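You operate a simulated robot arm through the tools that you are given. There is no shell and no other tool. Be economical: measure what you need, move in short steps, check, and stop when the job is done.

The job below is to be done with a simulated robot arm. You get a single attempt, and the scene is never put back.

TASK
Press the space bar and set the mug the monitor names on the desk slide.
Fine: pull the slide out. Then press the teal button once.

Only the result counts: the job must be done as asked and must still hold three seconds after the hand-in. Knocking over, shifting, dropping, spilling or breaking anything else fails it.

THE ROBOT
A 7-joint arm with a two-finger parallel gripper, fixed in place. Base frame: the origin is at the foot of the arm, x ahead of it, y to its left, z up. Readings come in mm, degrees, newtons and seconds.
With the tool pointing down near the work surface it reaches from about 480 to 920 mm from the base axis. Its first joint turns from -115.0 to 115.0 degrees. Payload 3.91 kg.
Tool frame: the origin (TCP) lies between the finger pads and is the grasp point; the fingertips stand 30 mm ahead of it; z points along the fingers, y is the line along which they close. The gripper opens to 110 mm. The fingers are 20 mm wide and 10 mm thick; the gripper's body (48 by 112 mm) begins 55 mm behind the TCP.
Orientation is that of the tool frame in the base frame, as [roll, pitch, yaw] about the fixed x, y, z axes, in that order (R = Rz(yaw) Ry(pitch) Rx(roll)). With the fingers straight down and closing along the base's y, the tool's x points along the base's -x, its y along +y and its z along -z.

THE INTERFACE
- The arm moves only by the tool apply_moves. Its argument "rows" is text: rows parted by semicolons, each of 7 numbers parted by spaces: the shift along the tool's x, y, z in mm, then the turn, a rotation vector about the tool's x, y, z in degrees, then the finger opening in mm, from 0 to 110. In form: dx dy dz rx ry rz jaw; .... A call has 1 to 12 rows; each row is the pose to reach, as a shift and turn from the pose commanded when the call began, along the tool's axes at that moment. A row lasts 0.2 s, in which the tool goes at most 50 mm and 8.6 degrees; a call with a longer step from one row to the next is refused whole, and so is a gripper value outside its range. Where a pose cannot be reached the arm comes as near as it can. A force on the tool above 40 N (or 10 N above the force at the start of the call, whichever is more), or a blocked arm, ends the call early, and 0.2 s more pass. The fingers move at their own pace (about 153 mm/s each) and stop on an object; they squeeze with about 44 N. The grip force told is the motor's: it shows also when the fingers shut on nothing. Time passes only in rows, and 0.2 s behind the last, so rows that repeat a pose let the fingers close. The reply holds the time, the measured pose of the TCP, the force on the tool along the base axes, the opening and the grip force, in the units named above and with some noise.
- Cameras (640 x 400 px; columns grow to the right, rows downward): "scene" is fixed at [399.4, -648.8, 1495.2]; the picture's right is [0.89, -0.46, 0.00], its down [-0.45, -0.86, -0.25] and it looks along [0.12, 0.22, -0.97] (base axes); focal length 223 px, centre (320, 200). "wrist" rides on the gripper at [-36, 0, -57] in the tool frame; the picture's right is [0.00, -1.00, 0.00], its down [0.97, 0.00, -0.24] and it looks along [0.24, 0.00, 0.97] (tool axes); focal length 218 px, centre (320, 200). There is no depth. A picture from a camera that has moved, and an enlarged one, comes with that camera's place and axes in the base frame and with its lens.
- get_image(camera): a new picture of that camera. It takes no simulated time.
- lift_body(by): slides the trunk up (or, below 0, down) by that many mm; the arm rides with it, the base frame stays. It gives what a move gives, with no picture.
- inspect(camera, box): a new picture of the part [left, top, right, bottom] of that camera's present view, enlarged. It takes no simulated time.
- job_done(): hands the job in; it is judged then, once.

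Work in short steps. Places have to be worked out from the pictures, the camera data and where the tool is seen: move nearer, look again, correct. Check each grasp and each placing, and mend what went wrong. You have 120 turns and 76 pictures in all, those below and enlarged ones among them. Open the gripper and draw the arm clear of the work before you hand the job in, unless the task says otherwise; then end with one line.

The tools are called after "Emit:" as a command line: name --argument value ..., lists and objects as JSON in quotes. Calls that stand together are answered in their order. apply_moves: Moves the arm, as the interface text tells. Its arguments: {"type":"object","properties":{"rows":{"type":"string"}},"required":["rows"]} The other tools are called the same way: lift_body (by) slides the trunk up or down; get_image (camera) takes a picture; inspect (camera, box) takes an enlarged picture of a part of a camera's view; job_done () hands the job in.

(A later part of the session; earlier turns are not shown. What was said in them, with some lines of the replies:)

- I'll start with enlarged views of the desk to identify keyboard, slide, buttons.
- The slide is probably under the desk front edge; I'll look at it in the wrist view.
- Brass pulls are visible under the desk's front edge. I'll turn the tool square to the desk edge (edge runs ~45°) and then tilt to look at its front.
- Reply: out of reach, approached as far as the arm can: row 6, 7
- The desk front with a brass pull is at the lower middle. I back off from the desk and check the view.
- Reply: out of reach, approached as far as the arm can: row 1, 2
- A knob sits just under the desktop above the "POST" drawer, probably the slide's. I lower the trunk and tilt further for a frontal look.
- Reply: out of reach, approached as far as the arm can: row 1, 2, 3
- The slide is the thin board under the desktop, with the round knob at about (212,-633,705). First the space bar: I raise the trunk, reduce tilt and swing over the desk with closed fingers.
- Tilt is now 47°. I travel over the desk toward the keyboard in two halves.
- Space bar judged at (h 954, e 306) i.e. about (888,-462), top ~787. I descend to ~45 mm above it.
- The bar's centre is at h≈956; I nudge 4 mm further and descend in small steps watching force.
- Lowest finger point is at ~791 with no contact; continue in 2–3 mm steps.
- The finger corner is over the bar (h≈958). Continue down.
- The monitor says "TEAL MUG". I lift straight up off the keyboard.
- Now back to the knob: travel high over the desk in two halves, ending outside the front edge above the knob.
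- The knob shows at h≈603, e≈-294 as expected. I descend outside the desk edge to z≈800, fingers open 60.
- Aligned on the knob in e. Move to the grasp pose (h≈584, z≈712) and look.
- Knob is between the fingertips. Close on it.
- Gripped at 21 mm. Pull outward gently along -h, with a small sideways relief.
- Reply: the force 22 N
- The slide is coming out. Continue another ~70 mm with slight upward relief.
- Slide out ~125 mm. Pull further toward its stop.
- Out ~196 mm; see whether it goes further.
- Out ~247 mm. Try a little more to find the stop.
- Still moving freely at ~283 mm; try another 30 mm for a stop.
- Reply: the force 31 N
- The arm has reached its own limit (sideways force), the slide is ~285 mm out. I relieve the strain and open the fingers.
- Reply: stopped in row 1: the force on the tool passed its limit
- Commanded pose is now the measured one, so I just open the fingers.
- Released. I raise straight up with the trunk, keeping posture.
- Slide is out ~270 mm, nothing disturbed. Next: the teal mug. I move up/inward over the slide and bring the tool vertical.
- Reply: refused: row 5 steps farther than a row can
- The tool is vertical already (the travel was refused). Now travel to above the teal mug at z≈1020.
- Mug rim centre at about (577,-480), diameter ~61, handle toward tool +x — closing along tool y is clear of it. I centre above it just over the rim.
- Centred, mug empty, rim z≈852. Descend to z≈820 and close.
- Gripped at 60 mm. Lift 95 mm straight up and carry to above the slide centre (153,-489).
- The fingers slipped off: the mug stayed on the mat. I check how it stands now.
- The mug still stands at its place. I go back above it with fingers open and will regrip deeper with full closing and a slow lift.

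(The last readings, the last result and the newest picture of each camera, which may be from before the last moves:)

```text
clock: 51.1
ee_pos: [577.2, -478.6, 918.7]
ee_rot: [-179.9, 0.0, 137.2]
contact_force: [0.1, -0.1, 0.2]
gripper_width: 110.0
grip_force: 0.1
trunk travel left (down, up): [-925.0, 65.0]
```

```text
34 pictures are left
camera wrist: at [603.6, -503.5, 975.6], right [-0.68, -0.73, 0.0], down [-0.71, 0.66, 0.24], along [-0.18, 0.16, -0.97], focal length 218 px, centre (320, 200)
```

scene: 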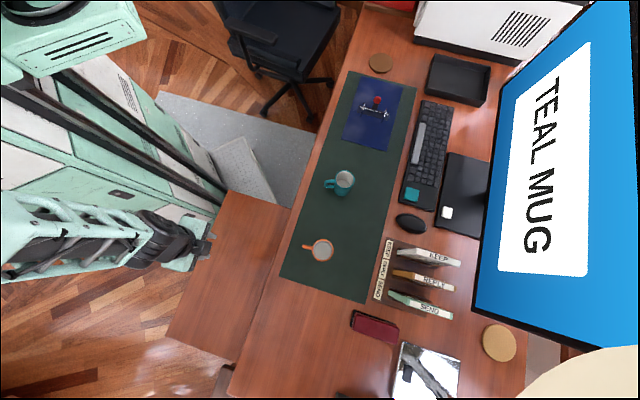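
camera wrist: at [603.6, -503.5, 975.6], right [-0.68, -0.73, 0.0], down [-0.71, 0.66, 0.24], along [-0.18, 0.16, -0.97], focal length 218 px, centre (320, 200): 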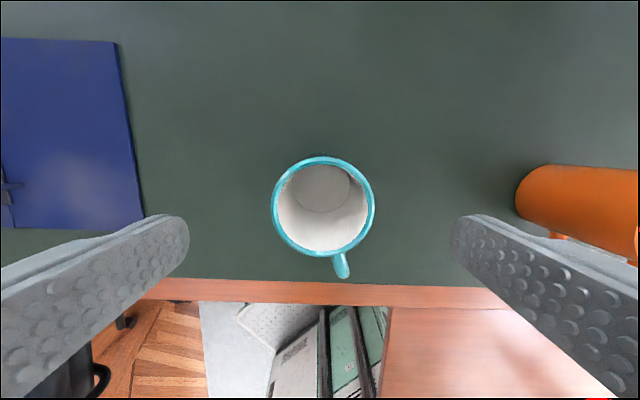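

Mug is offset only ~2 mm. Descend to z≈812, close fully, hold, then a slow 20 mm lift.

Emit:
apply_moves --rows "-1 -1 35 0 0 0 110; -2 -2 72 0 0 0 110; -2 -2 106 0 0 0 110; -2 -2 106 0 0 0 70; -2 -2 106 0 0 0 30; -2 -2 106 0 0 0 0; -2 -2 106 0 0 0 0; -2 -2 106 0 0 0 0; -2 -2 106 0 0 0 0"

Emit:
apply_moves --rows "0 0 -2 0 0 0 0; 0 0 -5 0 0 0 0; 0 0 -9 0 0 0 0; 0 0 -14 0 0 0 0; 0 0 -20 0 0 0 0"

Emit:
inspect --camera "scene" --box '[280, 120, 420, 260]'

Emit:
get_image --camera "wrist"

```text
clock: 53.1
ee_pos: [575.9, -482.7, 810.9]
ee_rot: [-179.8, 0.0, 137.2]
contact_force: [2.0, -0.3, 3.4]
gripper_width: 58.6
grip_force: 44.5
trunk travel left (down, up): [-925.0, 65.0]
```

```text
clock: 54.3
ee_pos: [576.0, -482.2, 831.4]
ee_rot: [-179.8, 0.1, 137.3]
contact_force: [0.2, -0.8, -2.4]
gripper_width: 58.4
grip_force: 44.0
trunk travel left (down, up): [-925.0, 65.0]
```

```text
2.86 times, centred on (350, 190) of scene
camera zoom: at [399.4, -648.8, 1495.2], right [0.89, -0.46, 0.0], down [-0.45, -0.86, -0.25], along [0.12, 0.22, -0.97], focal length 637 px, centre (234, 229)
```

zoom: 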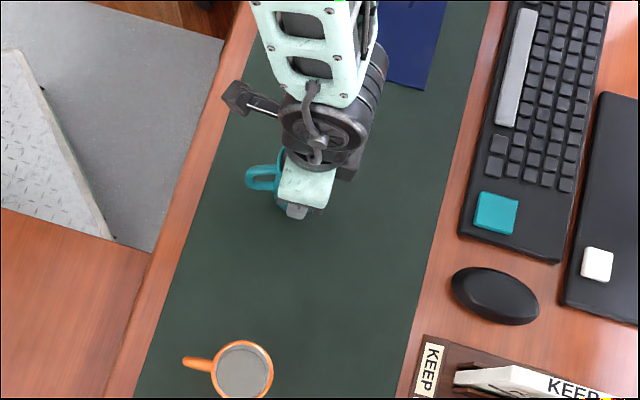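

```text
32 pictures are left
camera wrist: at [603.0, -506.8, 888.6], right [-0.68, -0.73, 0.0], down [-0.71, 0.66, 0.24], along [-0.18, 0.16, -0.97], focal length 218 px, centre (320, 200)
```

wrist: 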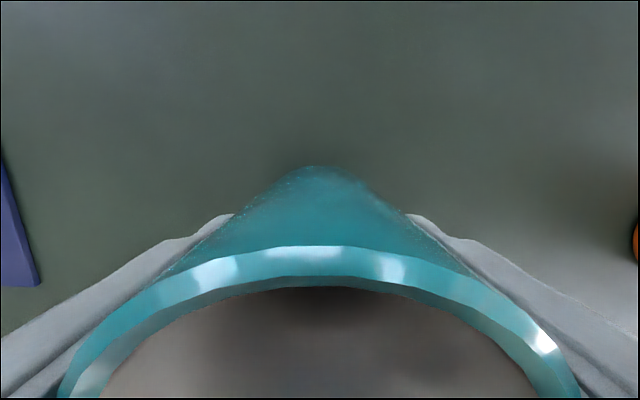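

It's lifted this time (rim rose with tool). Lift 40 mm more slowly and start carrying gently.

Emit:
apply_moves --rows "0 0 -4 0 0 0 0; 0 0 -11 0 0 0 0; 0 0 -19 0 0 0 0; 0 0 -27 0 0 0 0; 0 0 -34 0 0 0 0; 0 0 -38 0 0 0 0; 0 0 -40 0 0 0 0; 4 -4 -40 0 0 0 0; 12 -12 -40 0 0 0 0; 24 -23 -40 0 0 0 0; 36 -34 -40 0 0 0 0; 44 -42 -40 0 0 0 0"

Emit:
get_image --camera "wrist"

```text
clock: 56.9
ee_pos: [514.6, -484.6, 872.6]
ee_rot: [-179.7, -0.1, 137.2]
contact_force: [-0.1, -0.1, -2.1]
gripper_width: 58.5
grip_force: 44.2
trunk travel left (down, up): [-925.0, 65.0]
```

```text
31 pictures are left
camera wrist: at [542.2, -508.2, 929.0], right [-0.68, -0.73, 0.0], down [-0.71, 0.66, 0.24], along [-0.18, 0.16, -0.97], focal length 218 px, centre (320, 200)
```

wrist: 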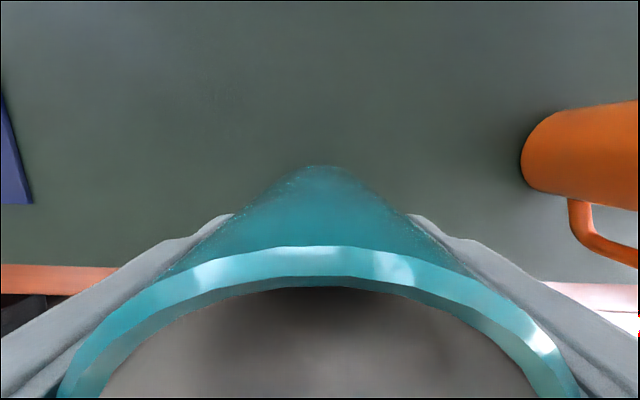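

Held firmly, ~100 mm... carry on toward the slide with gentle ramps.

Emit:
apply_moves --rows "5 -5 0 0 0 0 0; 18 -17 0 0 0 0 0; 37 -35 0 0 0 0 0; 58 -55 0 0 0 0 0; 79 -75 0 0 0 0 0; 100 -94.5 0 0 0 0 0; 121 -114.5 0 0 0 0 0; 142 -134 0 0 0 0 0; 163 -154 0 0 0 0 0; 181 -171 0 0 0 0 0; 194 -183.5 0 0 0 0 0; 200 -189 0 0 0 0 0"

Emit:
apply_moves --rows "4 -4 0 0 0 0 0; 13 -12 0 0 0 0 0; 26 -25 0 0 0 0 0; 40 -38 0 0 0 0 0; 52 -49 0 0 0 0 0; 59 -56 0 0 0 0 0; 62.7 -59.5 0 0 0 0 0; 62.7 -59.5 0 0 0 0 0"

Emit:
get_image --camera "wrist"

Emit:
get_image --camera "scene"

```text
clock: 59.5
ee_pos: [240.1, -486.2, 872.9]
ee_rot: [-179.8, 0.0, 137.3]
contact_force: [0.9, 1.1, -2.3]
gripper_width: 58.5
grip_force: 44.3
trunk travel left (down, up): [-925.0, 65.0]
```

```text
clock: 61.3
ee_pos: [152.8, -486.5, 872.4]
ee_rot: [180.0, 0.0, 137.1]
contact_force: [-0.2, 0.1, -3.0]
gripper_width: 58.2
grip_force: 44.3
trunk travel left (down, up): [-925.0, 65.0]
```

```text
30 pictures are left
camera wrist: at [179.8, -511.5, 929.7], right [-0.68, -0.73, 0.0], down [-0.71, 0.66, 0.24], along [-0.18, 0.16, -0.97], focal length 218 px, centre (320, 200)
```

wrist: 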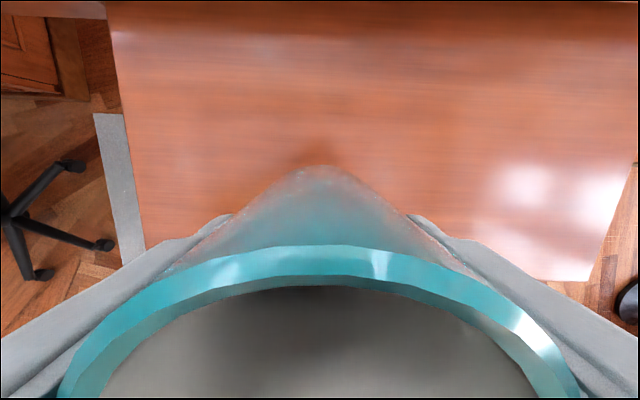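

```text
29 pictures are left
```

scene: 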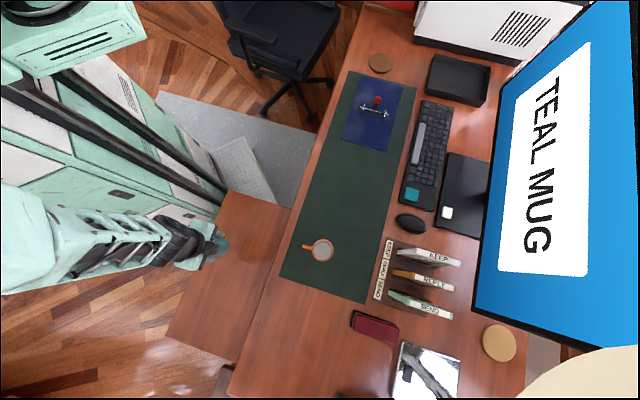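

Mug hangs over the slide. Shift 35 mm toward the desk and lower to ~12 mm above expected contact.

Emit:
apply_moves --rows "-10 0 3 0 0 0 0; -24 0 14 0 0 0 0; -35 0 30 0 0 0 0; -35 0 48 0 0 0 0; -35 0 66 0 0 0 0; -35 0 82 0 0 0 0; -35 0 94 0 0 0 0; -35 0 100 0 0 0 0"

Emit:
inspect --camera "scene" --box '[150, 180, 310, 340]'

```text
clock: 63.1
ee_pos: [179.9, -510.0, 772.2]
ee_rot: [-179.8, 0.0, 137.2]
contact_force: [-0.6, -0.2, -2.8]
gripper_width: 58.5
grip_force: 44.2
trunk travel left (down, up): [-925.0, 65.0]
```

```text
2.50 times, centred on (230, 260) of scene
camera zoom: at [399.4, -648.8, 1495.2], right [0.89, -0.46, 0.0], down [-0.45, -0.86, -0.25], along [0.12, 0.22, -0.97], focal length 557 px, centre (545, 50)
```

zoom: 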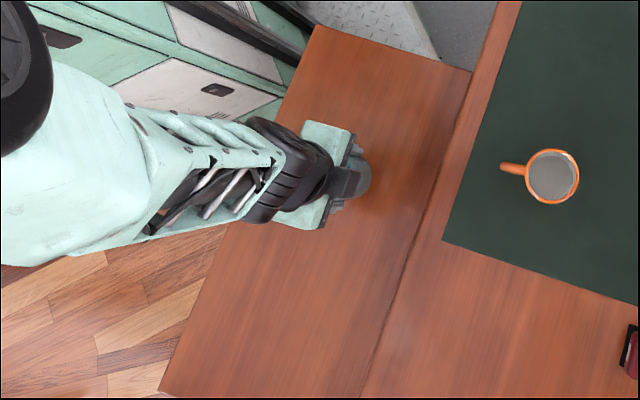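

Well over the slide. Lower in 2 mm steps to contact.

Emit:
apply_moves --rows "0 0 2 0 0 0 0; 0 0 4 0 0 0 0; 0 0 6 0 0 0 0; 0 0 8 0 0 0 0; 0 0 10 0 0 0 0; 0 0 11 0 0 0 0"

```text
clock: 64.5
ee_pos: [178.9, -510.4, 761.7]
ee_rot: [-179.9, 0.0, 137.1]
contact_force: [0.4, 0.3, -1.4]
gripper_width: 58.1
grip_force: 43.9
trunk travel left (down, up): [-925.0, 65.0]
```

Emit:
apply_moves --rows "0 0 1 0 0 0 0; 0 0 2 0 0 0 0; 0 0 3 0 0 0 0"

```text
clock: 65.3
ee_pos: [178.2, -510.7, 757.7]
ee_rot: [-179.8, 0.0, 137.1]
contact_force: [-0.1, 0.2, -2.4]
gripper_width: 58.2
grip_force: 44.2
trunk travel left (down, up): [-925.0, 65.0]
```

No contact yet at z 757.7; keep lowering by 1 mm.

Emit:
apply_moves --rows "0 0 1 0 0 0 0; 0 0 2 0 0 0 0; 0 0 3 0 0 0 0"

```text
clock: 66.1
ee_pos: [179.0, -511.4, 755.7]
ee_rot: [-179.7, 0.0, 137.1]
contact_force: [1.1, 0.4, -3.4]
gripper_width: 58.4
grip_force: 44.2
trunk travel left (down, up): [-925.0, 65.0]
```

Emit:
apply_moves --rows "0 0 1 0 0 0 0; 0 0 2 0 0 0 0; 0 0 3 0 0 0 0"

Emit:
get_image --camera "wrist"

```text
clock: 66.9
ee_pos: [179.1, -511.4, 753.9]
ee_rot: [-179.8, 0.1, 137.2]
contact_force: [2.2, 2.4, 29.3]
gripper_width: 58.1
grip_force: 43.9
trunk travel left (down, up): [-925.0, 65.0]
```

```text
27 pictures are left
camera wrist: at [206.2, -535.9, 810.9], right [-0.68, -0.73, 0.0], down [-0.71, 0.66, 0.24], along [-0.18, 0.16, -0.97], focal length 218 px, centre (320, 200)
```

wrist: 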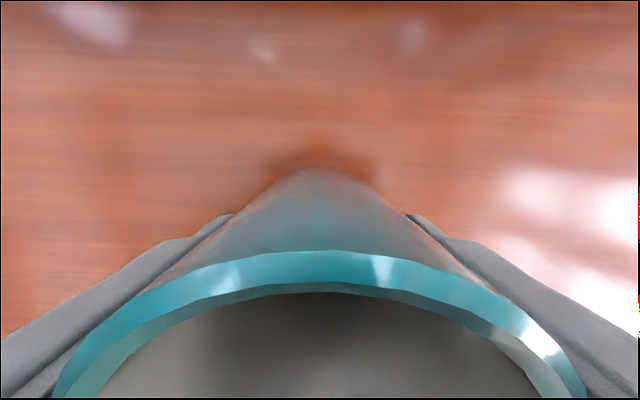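

Contact (29 N). Ease up 2 mm, open the fingers, hold.

Emit:
apply_moves --rows "0 0 -1.5 0 0 0 0; 0 0 -1.5 0 0 0 50; 0 0 -1.5 0 0 0 70; 0 0 -1.5 0 0 0 100; 0 0 -1.5 0 0 0 110; 0 0 -1.5 0 0 0 110"

Emit:
apply_moves --rows "0 0 -15 0 0 0 110; 0 0 -40 0 0 0 110; 0 0 -80 0 0 0 110; 0 0 -125 0 0 0 110; 0 0 -170 0 0 0 110; 0 0 -210 0 0 0 110; 0 0 -250 0 0 0 110"

Emit:
get_image --camera "wrist"

Emit:
inspect --camera "scene" --box '[150, 180, 310, 340]'

```text
clock: 68.3
ee_pos: [178.0, -511.4, 754.3]
ee_rot: [-179.9, 0.0, 137.2]
contact_force: [0.4, 0.3, 0.4]
gripper_width: 110.2
grip_force: 0.0
trunk travel left (down, up): [-925.0, 65.0]
```

```text
clock: 69.9
ee_pos: [179.1, -509.9, 1003.4]
ee_rot: [-179.9, 0.0, 137.2]
contact_force: [0.7, 0.7, 0.1]
gripper_width: 110.0
grip_force: 0.0
trunk travel left (down, up): [-925.0, 65.0]
```

```text
26 pictures are left
camera wrist: at [206.6, -534.6, 1061.8], right [-0.68, -0.73, 0.0], down [-0.71, 0.66, 0.24], along [-0.18, 0.16, -0.97], focal length 218 px, centre (320, 200)
```

wrist: 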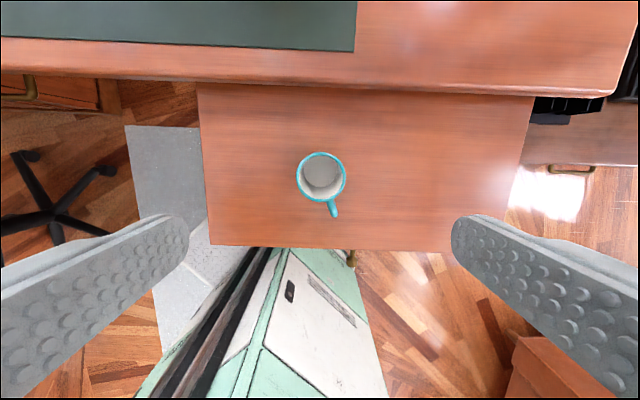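

```text
2.50 times, centred on (230, 260) of scene
camera zoom: at [399.4, -648.8, 1495.2], right [0.89, -0.46, 0.0], down [-0.45, -0.86, -0.25], along [0.12, 0.22, -0.97], focal length 557 px, centre (545, 50)
```

zoom: 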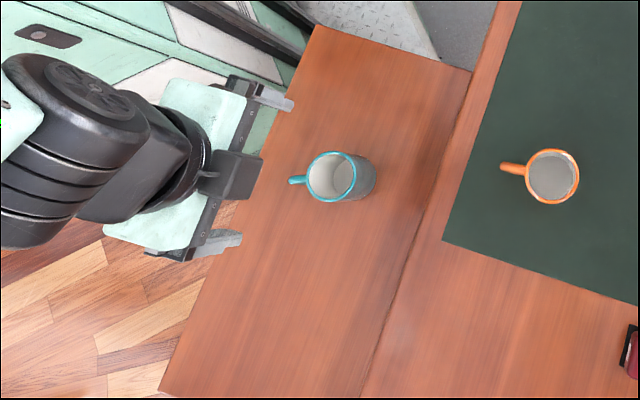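

The teal mug stands on the slide. Now the teal button: close fingers, tilt 47° and travel to above it (~(766,-608)).

Emit:
apply_moves --rows "0 0 0 0 -8 0 80; 0 0 0 0 -16 0 40; 0 0 0 0 -24 0 0; 0 0 0 0 -32 0 0; 0 0 0 0 -40 0 0; 0 0 0 0 -47 0 0"

Emit:
apply_moves --rows "-23.5 23.3 25.2 0 0 0 0; -47 46.6 50.3 0 0 0 0; -70.5 69.9 75.5 0 0 0 0; -94 93.1 100.7 0 0 0 0; -117.4 116.4 125.9 0 0 0 0; -140.9 139.7 151 0 0 0 0; -164.4 163 176.2 0 0 0 0"

Emit:
apply_moves --rows "-23.5 23.3 25.2 0 0 0 0; -47 46.6 50.3 0 0 0 0; -70.5 69.9 75.5 0 0 0 0; -94 93.1 100.7 0 0 0 0; -117.4 116.4 125.9 0 0 0 0; -140.9 139.7 151 0 0 0 0; -164.4 163 176.2 0 0 0 0"

Emit:
get_image --camera "wrist"

Emit:
get_image --camera "scene"

```text
clock: 71.3
ee_pos: [179.3, -510.6, 1004.6]
ee_rot: [-179.8, 47.1, 137.3]
contact_force: [0.8, -0.1, -0.2]
gripper_width: 0.0
grip_force: 37.4
trunk travel left (down, up): [-925.0, 65.0]
```

```text
clock: 72.9
ee_pos: [465.6, -556.0, 1002.9]
ee_rot: [-179.7, 47.0, 137.3]
contact_force: [-0.6, 0.2, 0.2]
gripper_width: 0.1
grip_force: 37.2
trunk travel left (down, up): [-925.0, 65.0]
```

```text
clock: 74.5
ee_pos: [754.0, -599.7, 1003.0]
ee_rot: [-179.7, 46.8, 137.3]
contact_force: [0.0, -0.6, -0.2]
gripper_width: 0.1
grip_force: 38.0
trunk travel left (down, up): [-925.0, 65.0]
```

```text
24 pictures are left
camera wrist: at [742.1, -587.5, 1068.3], right [-0.68, -0.73, 0.0], down [-0.62, 0.57, -0.54], along [0.4, -0.37, -0.84], focal length 218 px, centre (320, 200)
```

wrist: 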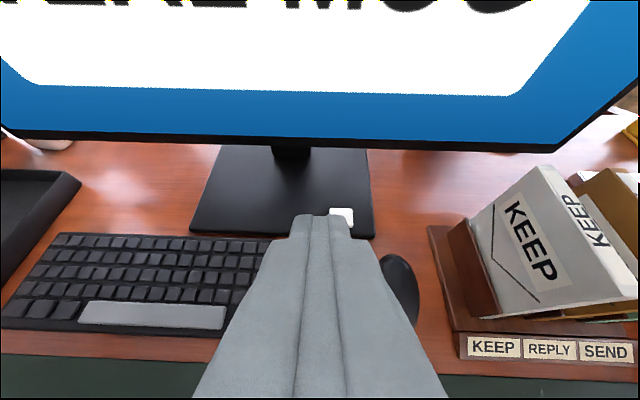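

```text
23 pictures are left
```

scene: 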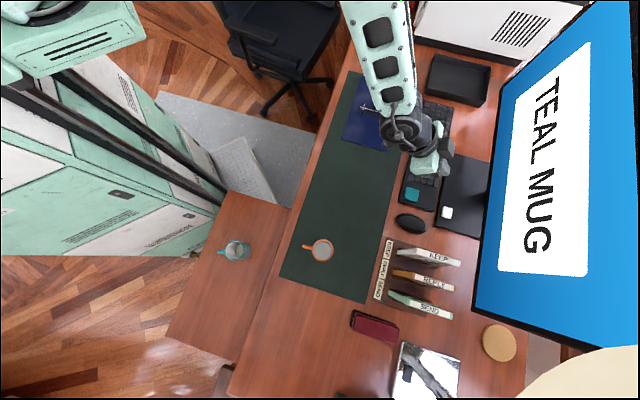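

On target horizontally; the mug stands fine on the slide. Descend to z≈860 and look.

Emit:
apply_moves --rows "26 0.5 24.4 0 0 0 0; 52 1 48.8 0 0 0 0; 78 1.5 73.1 0 0 0 0; 104.5 2 97.5 0 0 0 0"

Emit:
get_image --camera "wrist"

Emit:
inspect --camera "scene" --box '[360, 140, 480, 260]'

```text
clock: 75.5
ee_pos: [755.1, -598.3, 859.8]
ee_rot: [-179.7, 47.0, 137.3]
contact_force: [-0.7, 0.0, 0.8]
gripper_width: 0.0
grip_force: 37.5
trunk travel left (down, up): [-925.0, 65.0]
```

```text
22 pictures are left
camera wrist: at [742.9, -585.8, 925.9], right [-0.68, -0.73, 0.0], down [-0.62, 0.57, -0.55], along [0.4, -0.37, -0.84], focal length 218 px, centre (320, 200)
```

wrist: 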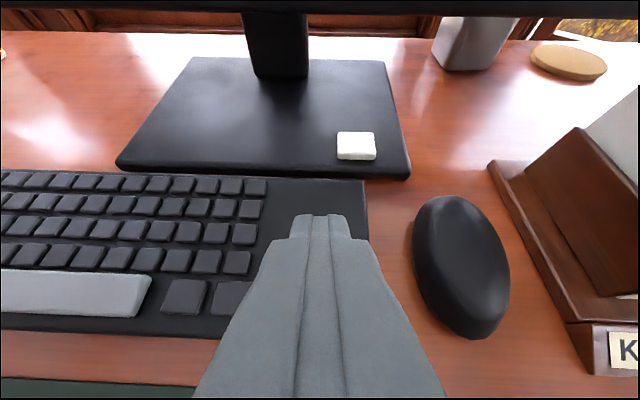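

```text
3.33 times, centred on (420, 200) of scene
camera zoom: at [399.4, -648.8, 1495.2], right [0.89, -0.46, 0.0], down [-0.45, -0.86, -0.25], along [0.12, 0.22, -0.97], focal length 743 px, centre (-13, 200)
```

zoom: 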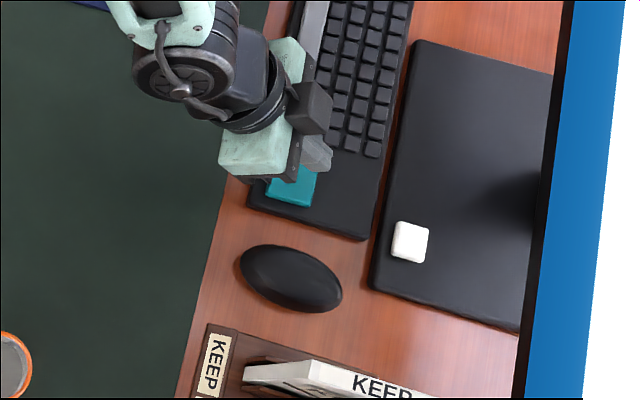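

Geometry matches (contact point at h≈971). Descend to ~820, then small steps.

Emit:
apply_moves --rows "11 0 10.2 0 0 0 0; 22 0 20.4 0 0 0 0; 27.8 0 25.9 0 0 0 0"

Emit:
inspect --camera "scene" --box '[360, 140, 480, 260]'

```text
clock: 76.3
ee_pos: [754.1, -597.7, 822.4]
ee_rot: [-179.8, 47.0, 137.4]
contact_force: [-0.2, -0.4, 0.2]
gripper_width: 0.0
grip_force: 38.1
trunk travel left (down, up): [-925.0, 65.0]
```

```text
3.33 times, centred on (420, 200) of scene
camera zoom: at [399.4, -648.8, 1495.2], right [0.89, -0.46, 0.0], down [-0.45, -0.86, -0.25], along [0.12, 0.22, -0.97], focal length 743 px, centre (-13, 200)
```

zoom: 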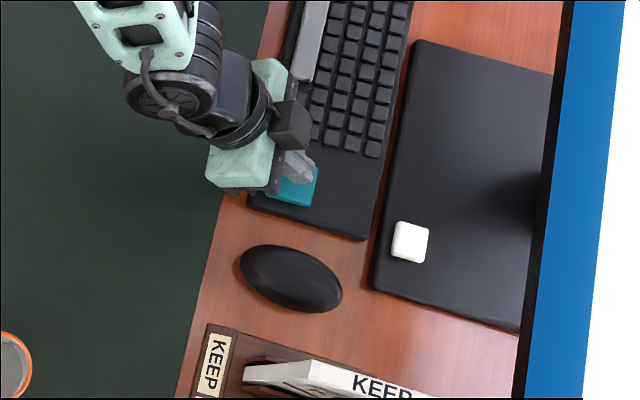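

Tip is over the teal key. Press down in small steps until force appears.

Emit:
apply_moves --rows "2.2 0 2 0 0 0 0; 4.4 0 4.1 0 0 0 0; 6.6 0 6.1 0 0 0 0; 8.8 0 8.2 0 0 0 0; 11 0 10.2 0 0 0 0; 12.4 0 11.6 0 0 0 0"

Emit:
inspect --camera "scene" --box '[350, 0, 640, 360]'

```text
clock: 77.7
ee_pos: [756.5, -597.9, 808.2]
ee_rot: [-179.8, 47.2, 137.3]
contact_force: [-1.6, 1.4, 12.9]
gripper_width: 0.0
grip_force: 37.6
trunk travel left (down, up): [-925.0, 65.0]
```

```text
1.11 times, centred on (495, 180) of scene
camera zoom: at [399.4, -648.8, 1495.2], right [0.89, -0.46, 0.0], down [-0.45, -0.86, -0.25], along [0.12, 0.22, -0.97], focal length 248 px, centre (126, 222)
```

zoom: 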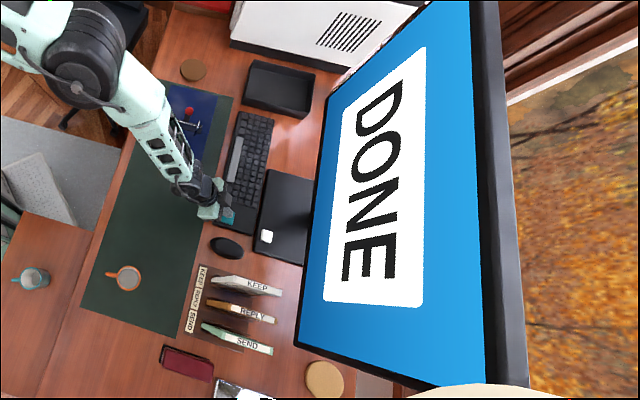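

The monitor says "DONE". Lift straight up, open the gripper and pull back clear.

Emit:
apply_moves --rows "-30 0 -28 0 0 0 0; -61 0 -57 0 0 0 0; -92 0 -85 0 0 0 0; -122 0 -114 0 0 0 0; -153 0 -142 0 0 0 0; -153 0 -142 0 0 0 60; -153 0 -142 0 0 0 60"

Emit:
apply_moves --rows "25 30 -27 0 0 0 60; 50 60 -54 0 0 0 60; 75 90 -81 0 0 0 60; 100 120 -108 0 0 0 60"

Emit:
get_image --camera "scene"

```text
clock: 79.3
ee_pos: [755.4, -596.7, 1014.2]
ee_rot: [-179.8, 47.0, 137.4]
contact_force: [-0.3, -0.2, 0.0]
gripper_width: 59.9
grip_force: 0.1
trunk travel left (down, up): [-925.0, 65.0]
```

```text
clock: 80.3
ee_pos: [729.5, -409.9, 1014.2]
ee_rot: [-179.7, 47.0, 137.3]
contact_force: [-0.6, -0.5, -0.4]
gripper_width: 59.9
grip_force: 0.0
trunk travel left (down, up): [-925.0, 65.0]
```

```text
18 pictures are left
```

scene: 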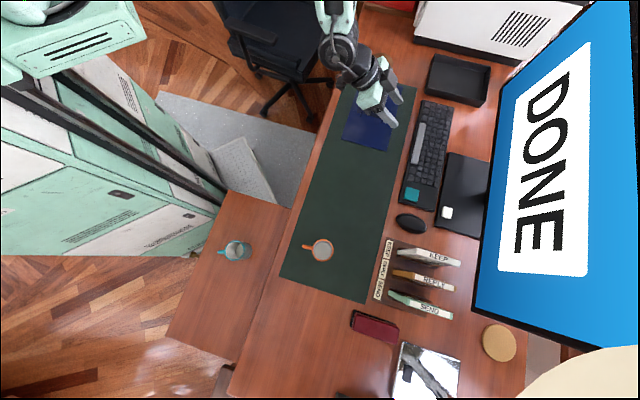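

Monitor shows DONE, the teal mug stands upright on the pulled-out slide, everything else is in place, and the arm is clear. Handing in.

Emit:
job_done

```text
The job is handed in.
```

The job is handed in: I pressed the space bar, pulled the slide out about 270 mm, set the teal mug the monitor named upright on it, and pressed the teal button once; the monitor then showed "DONE".
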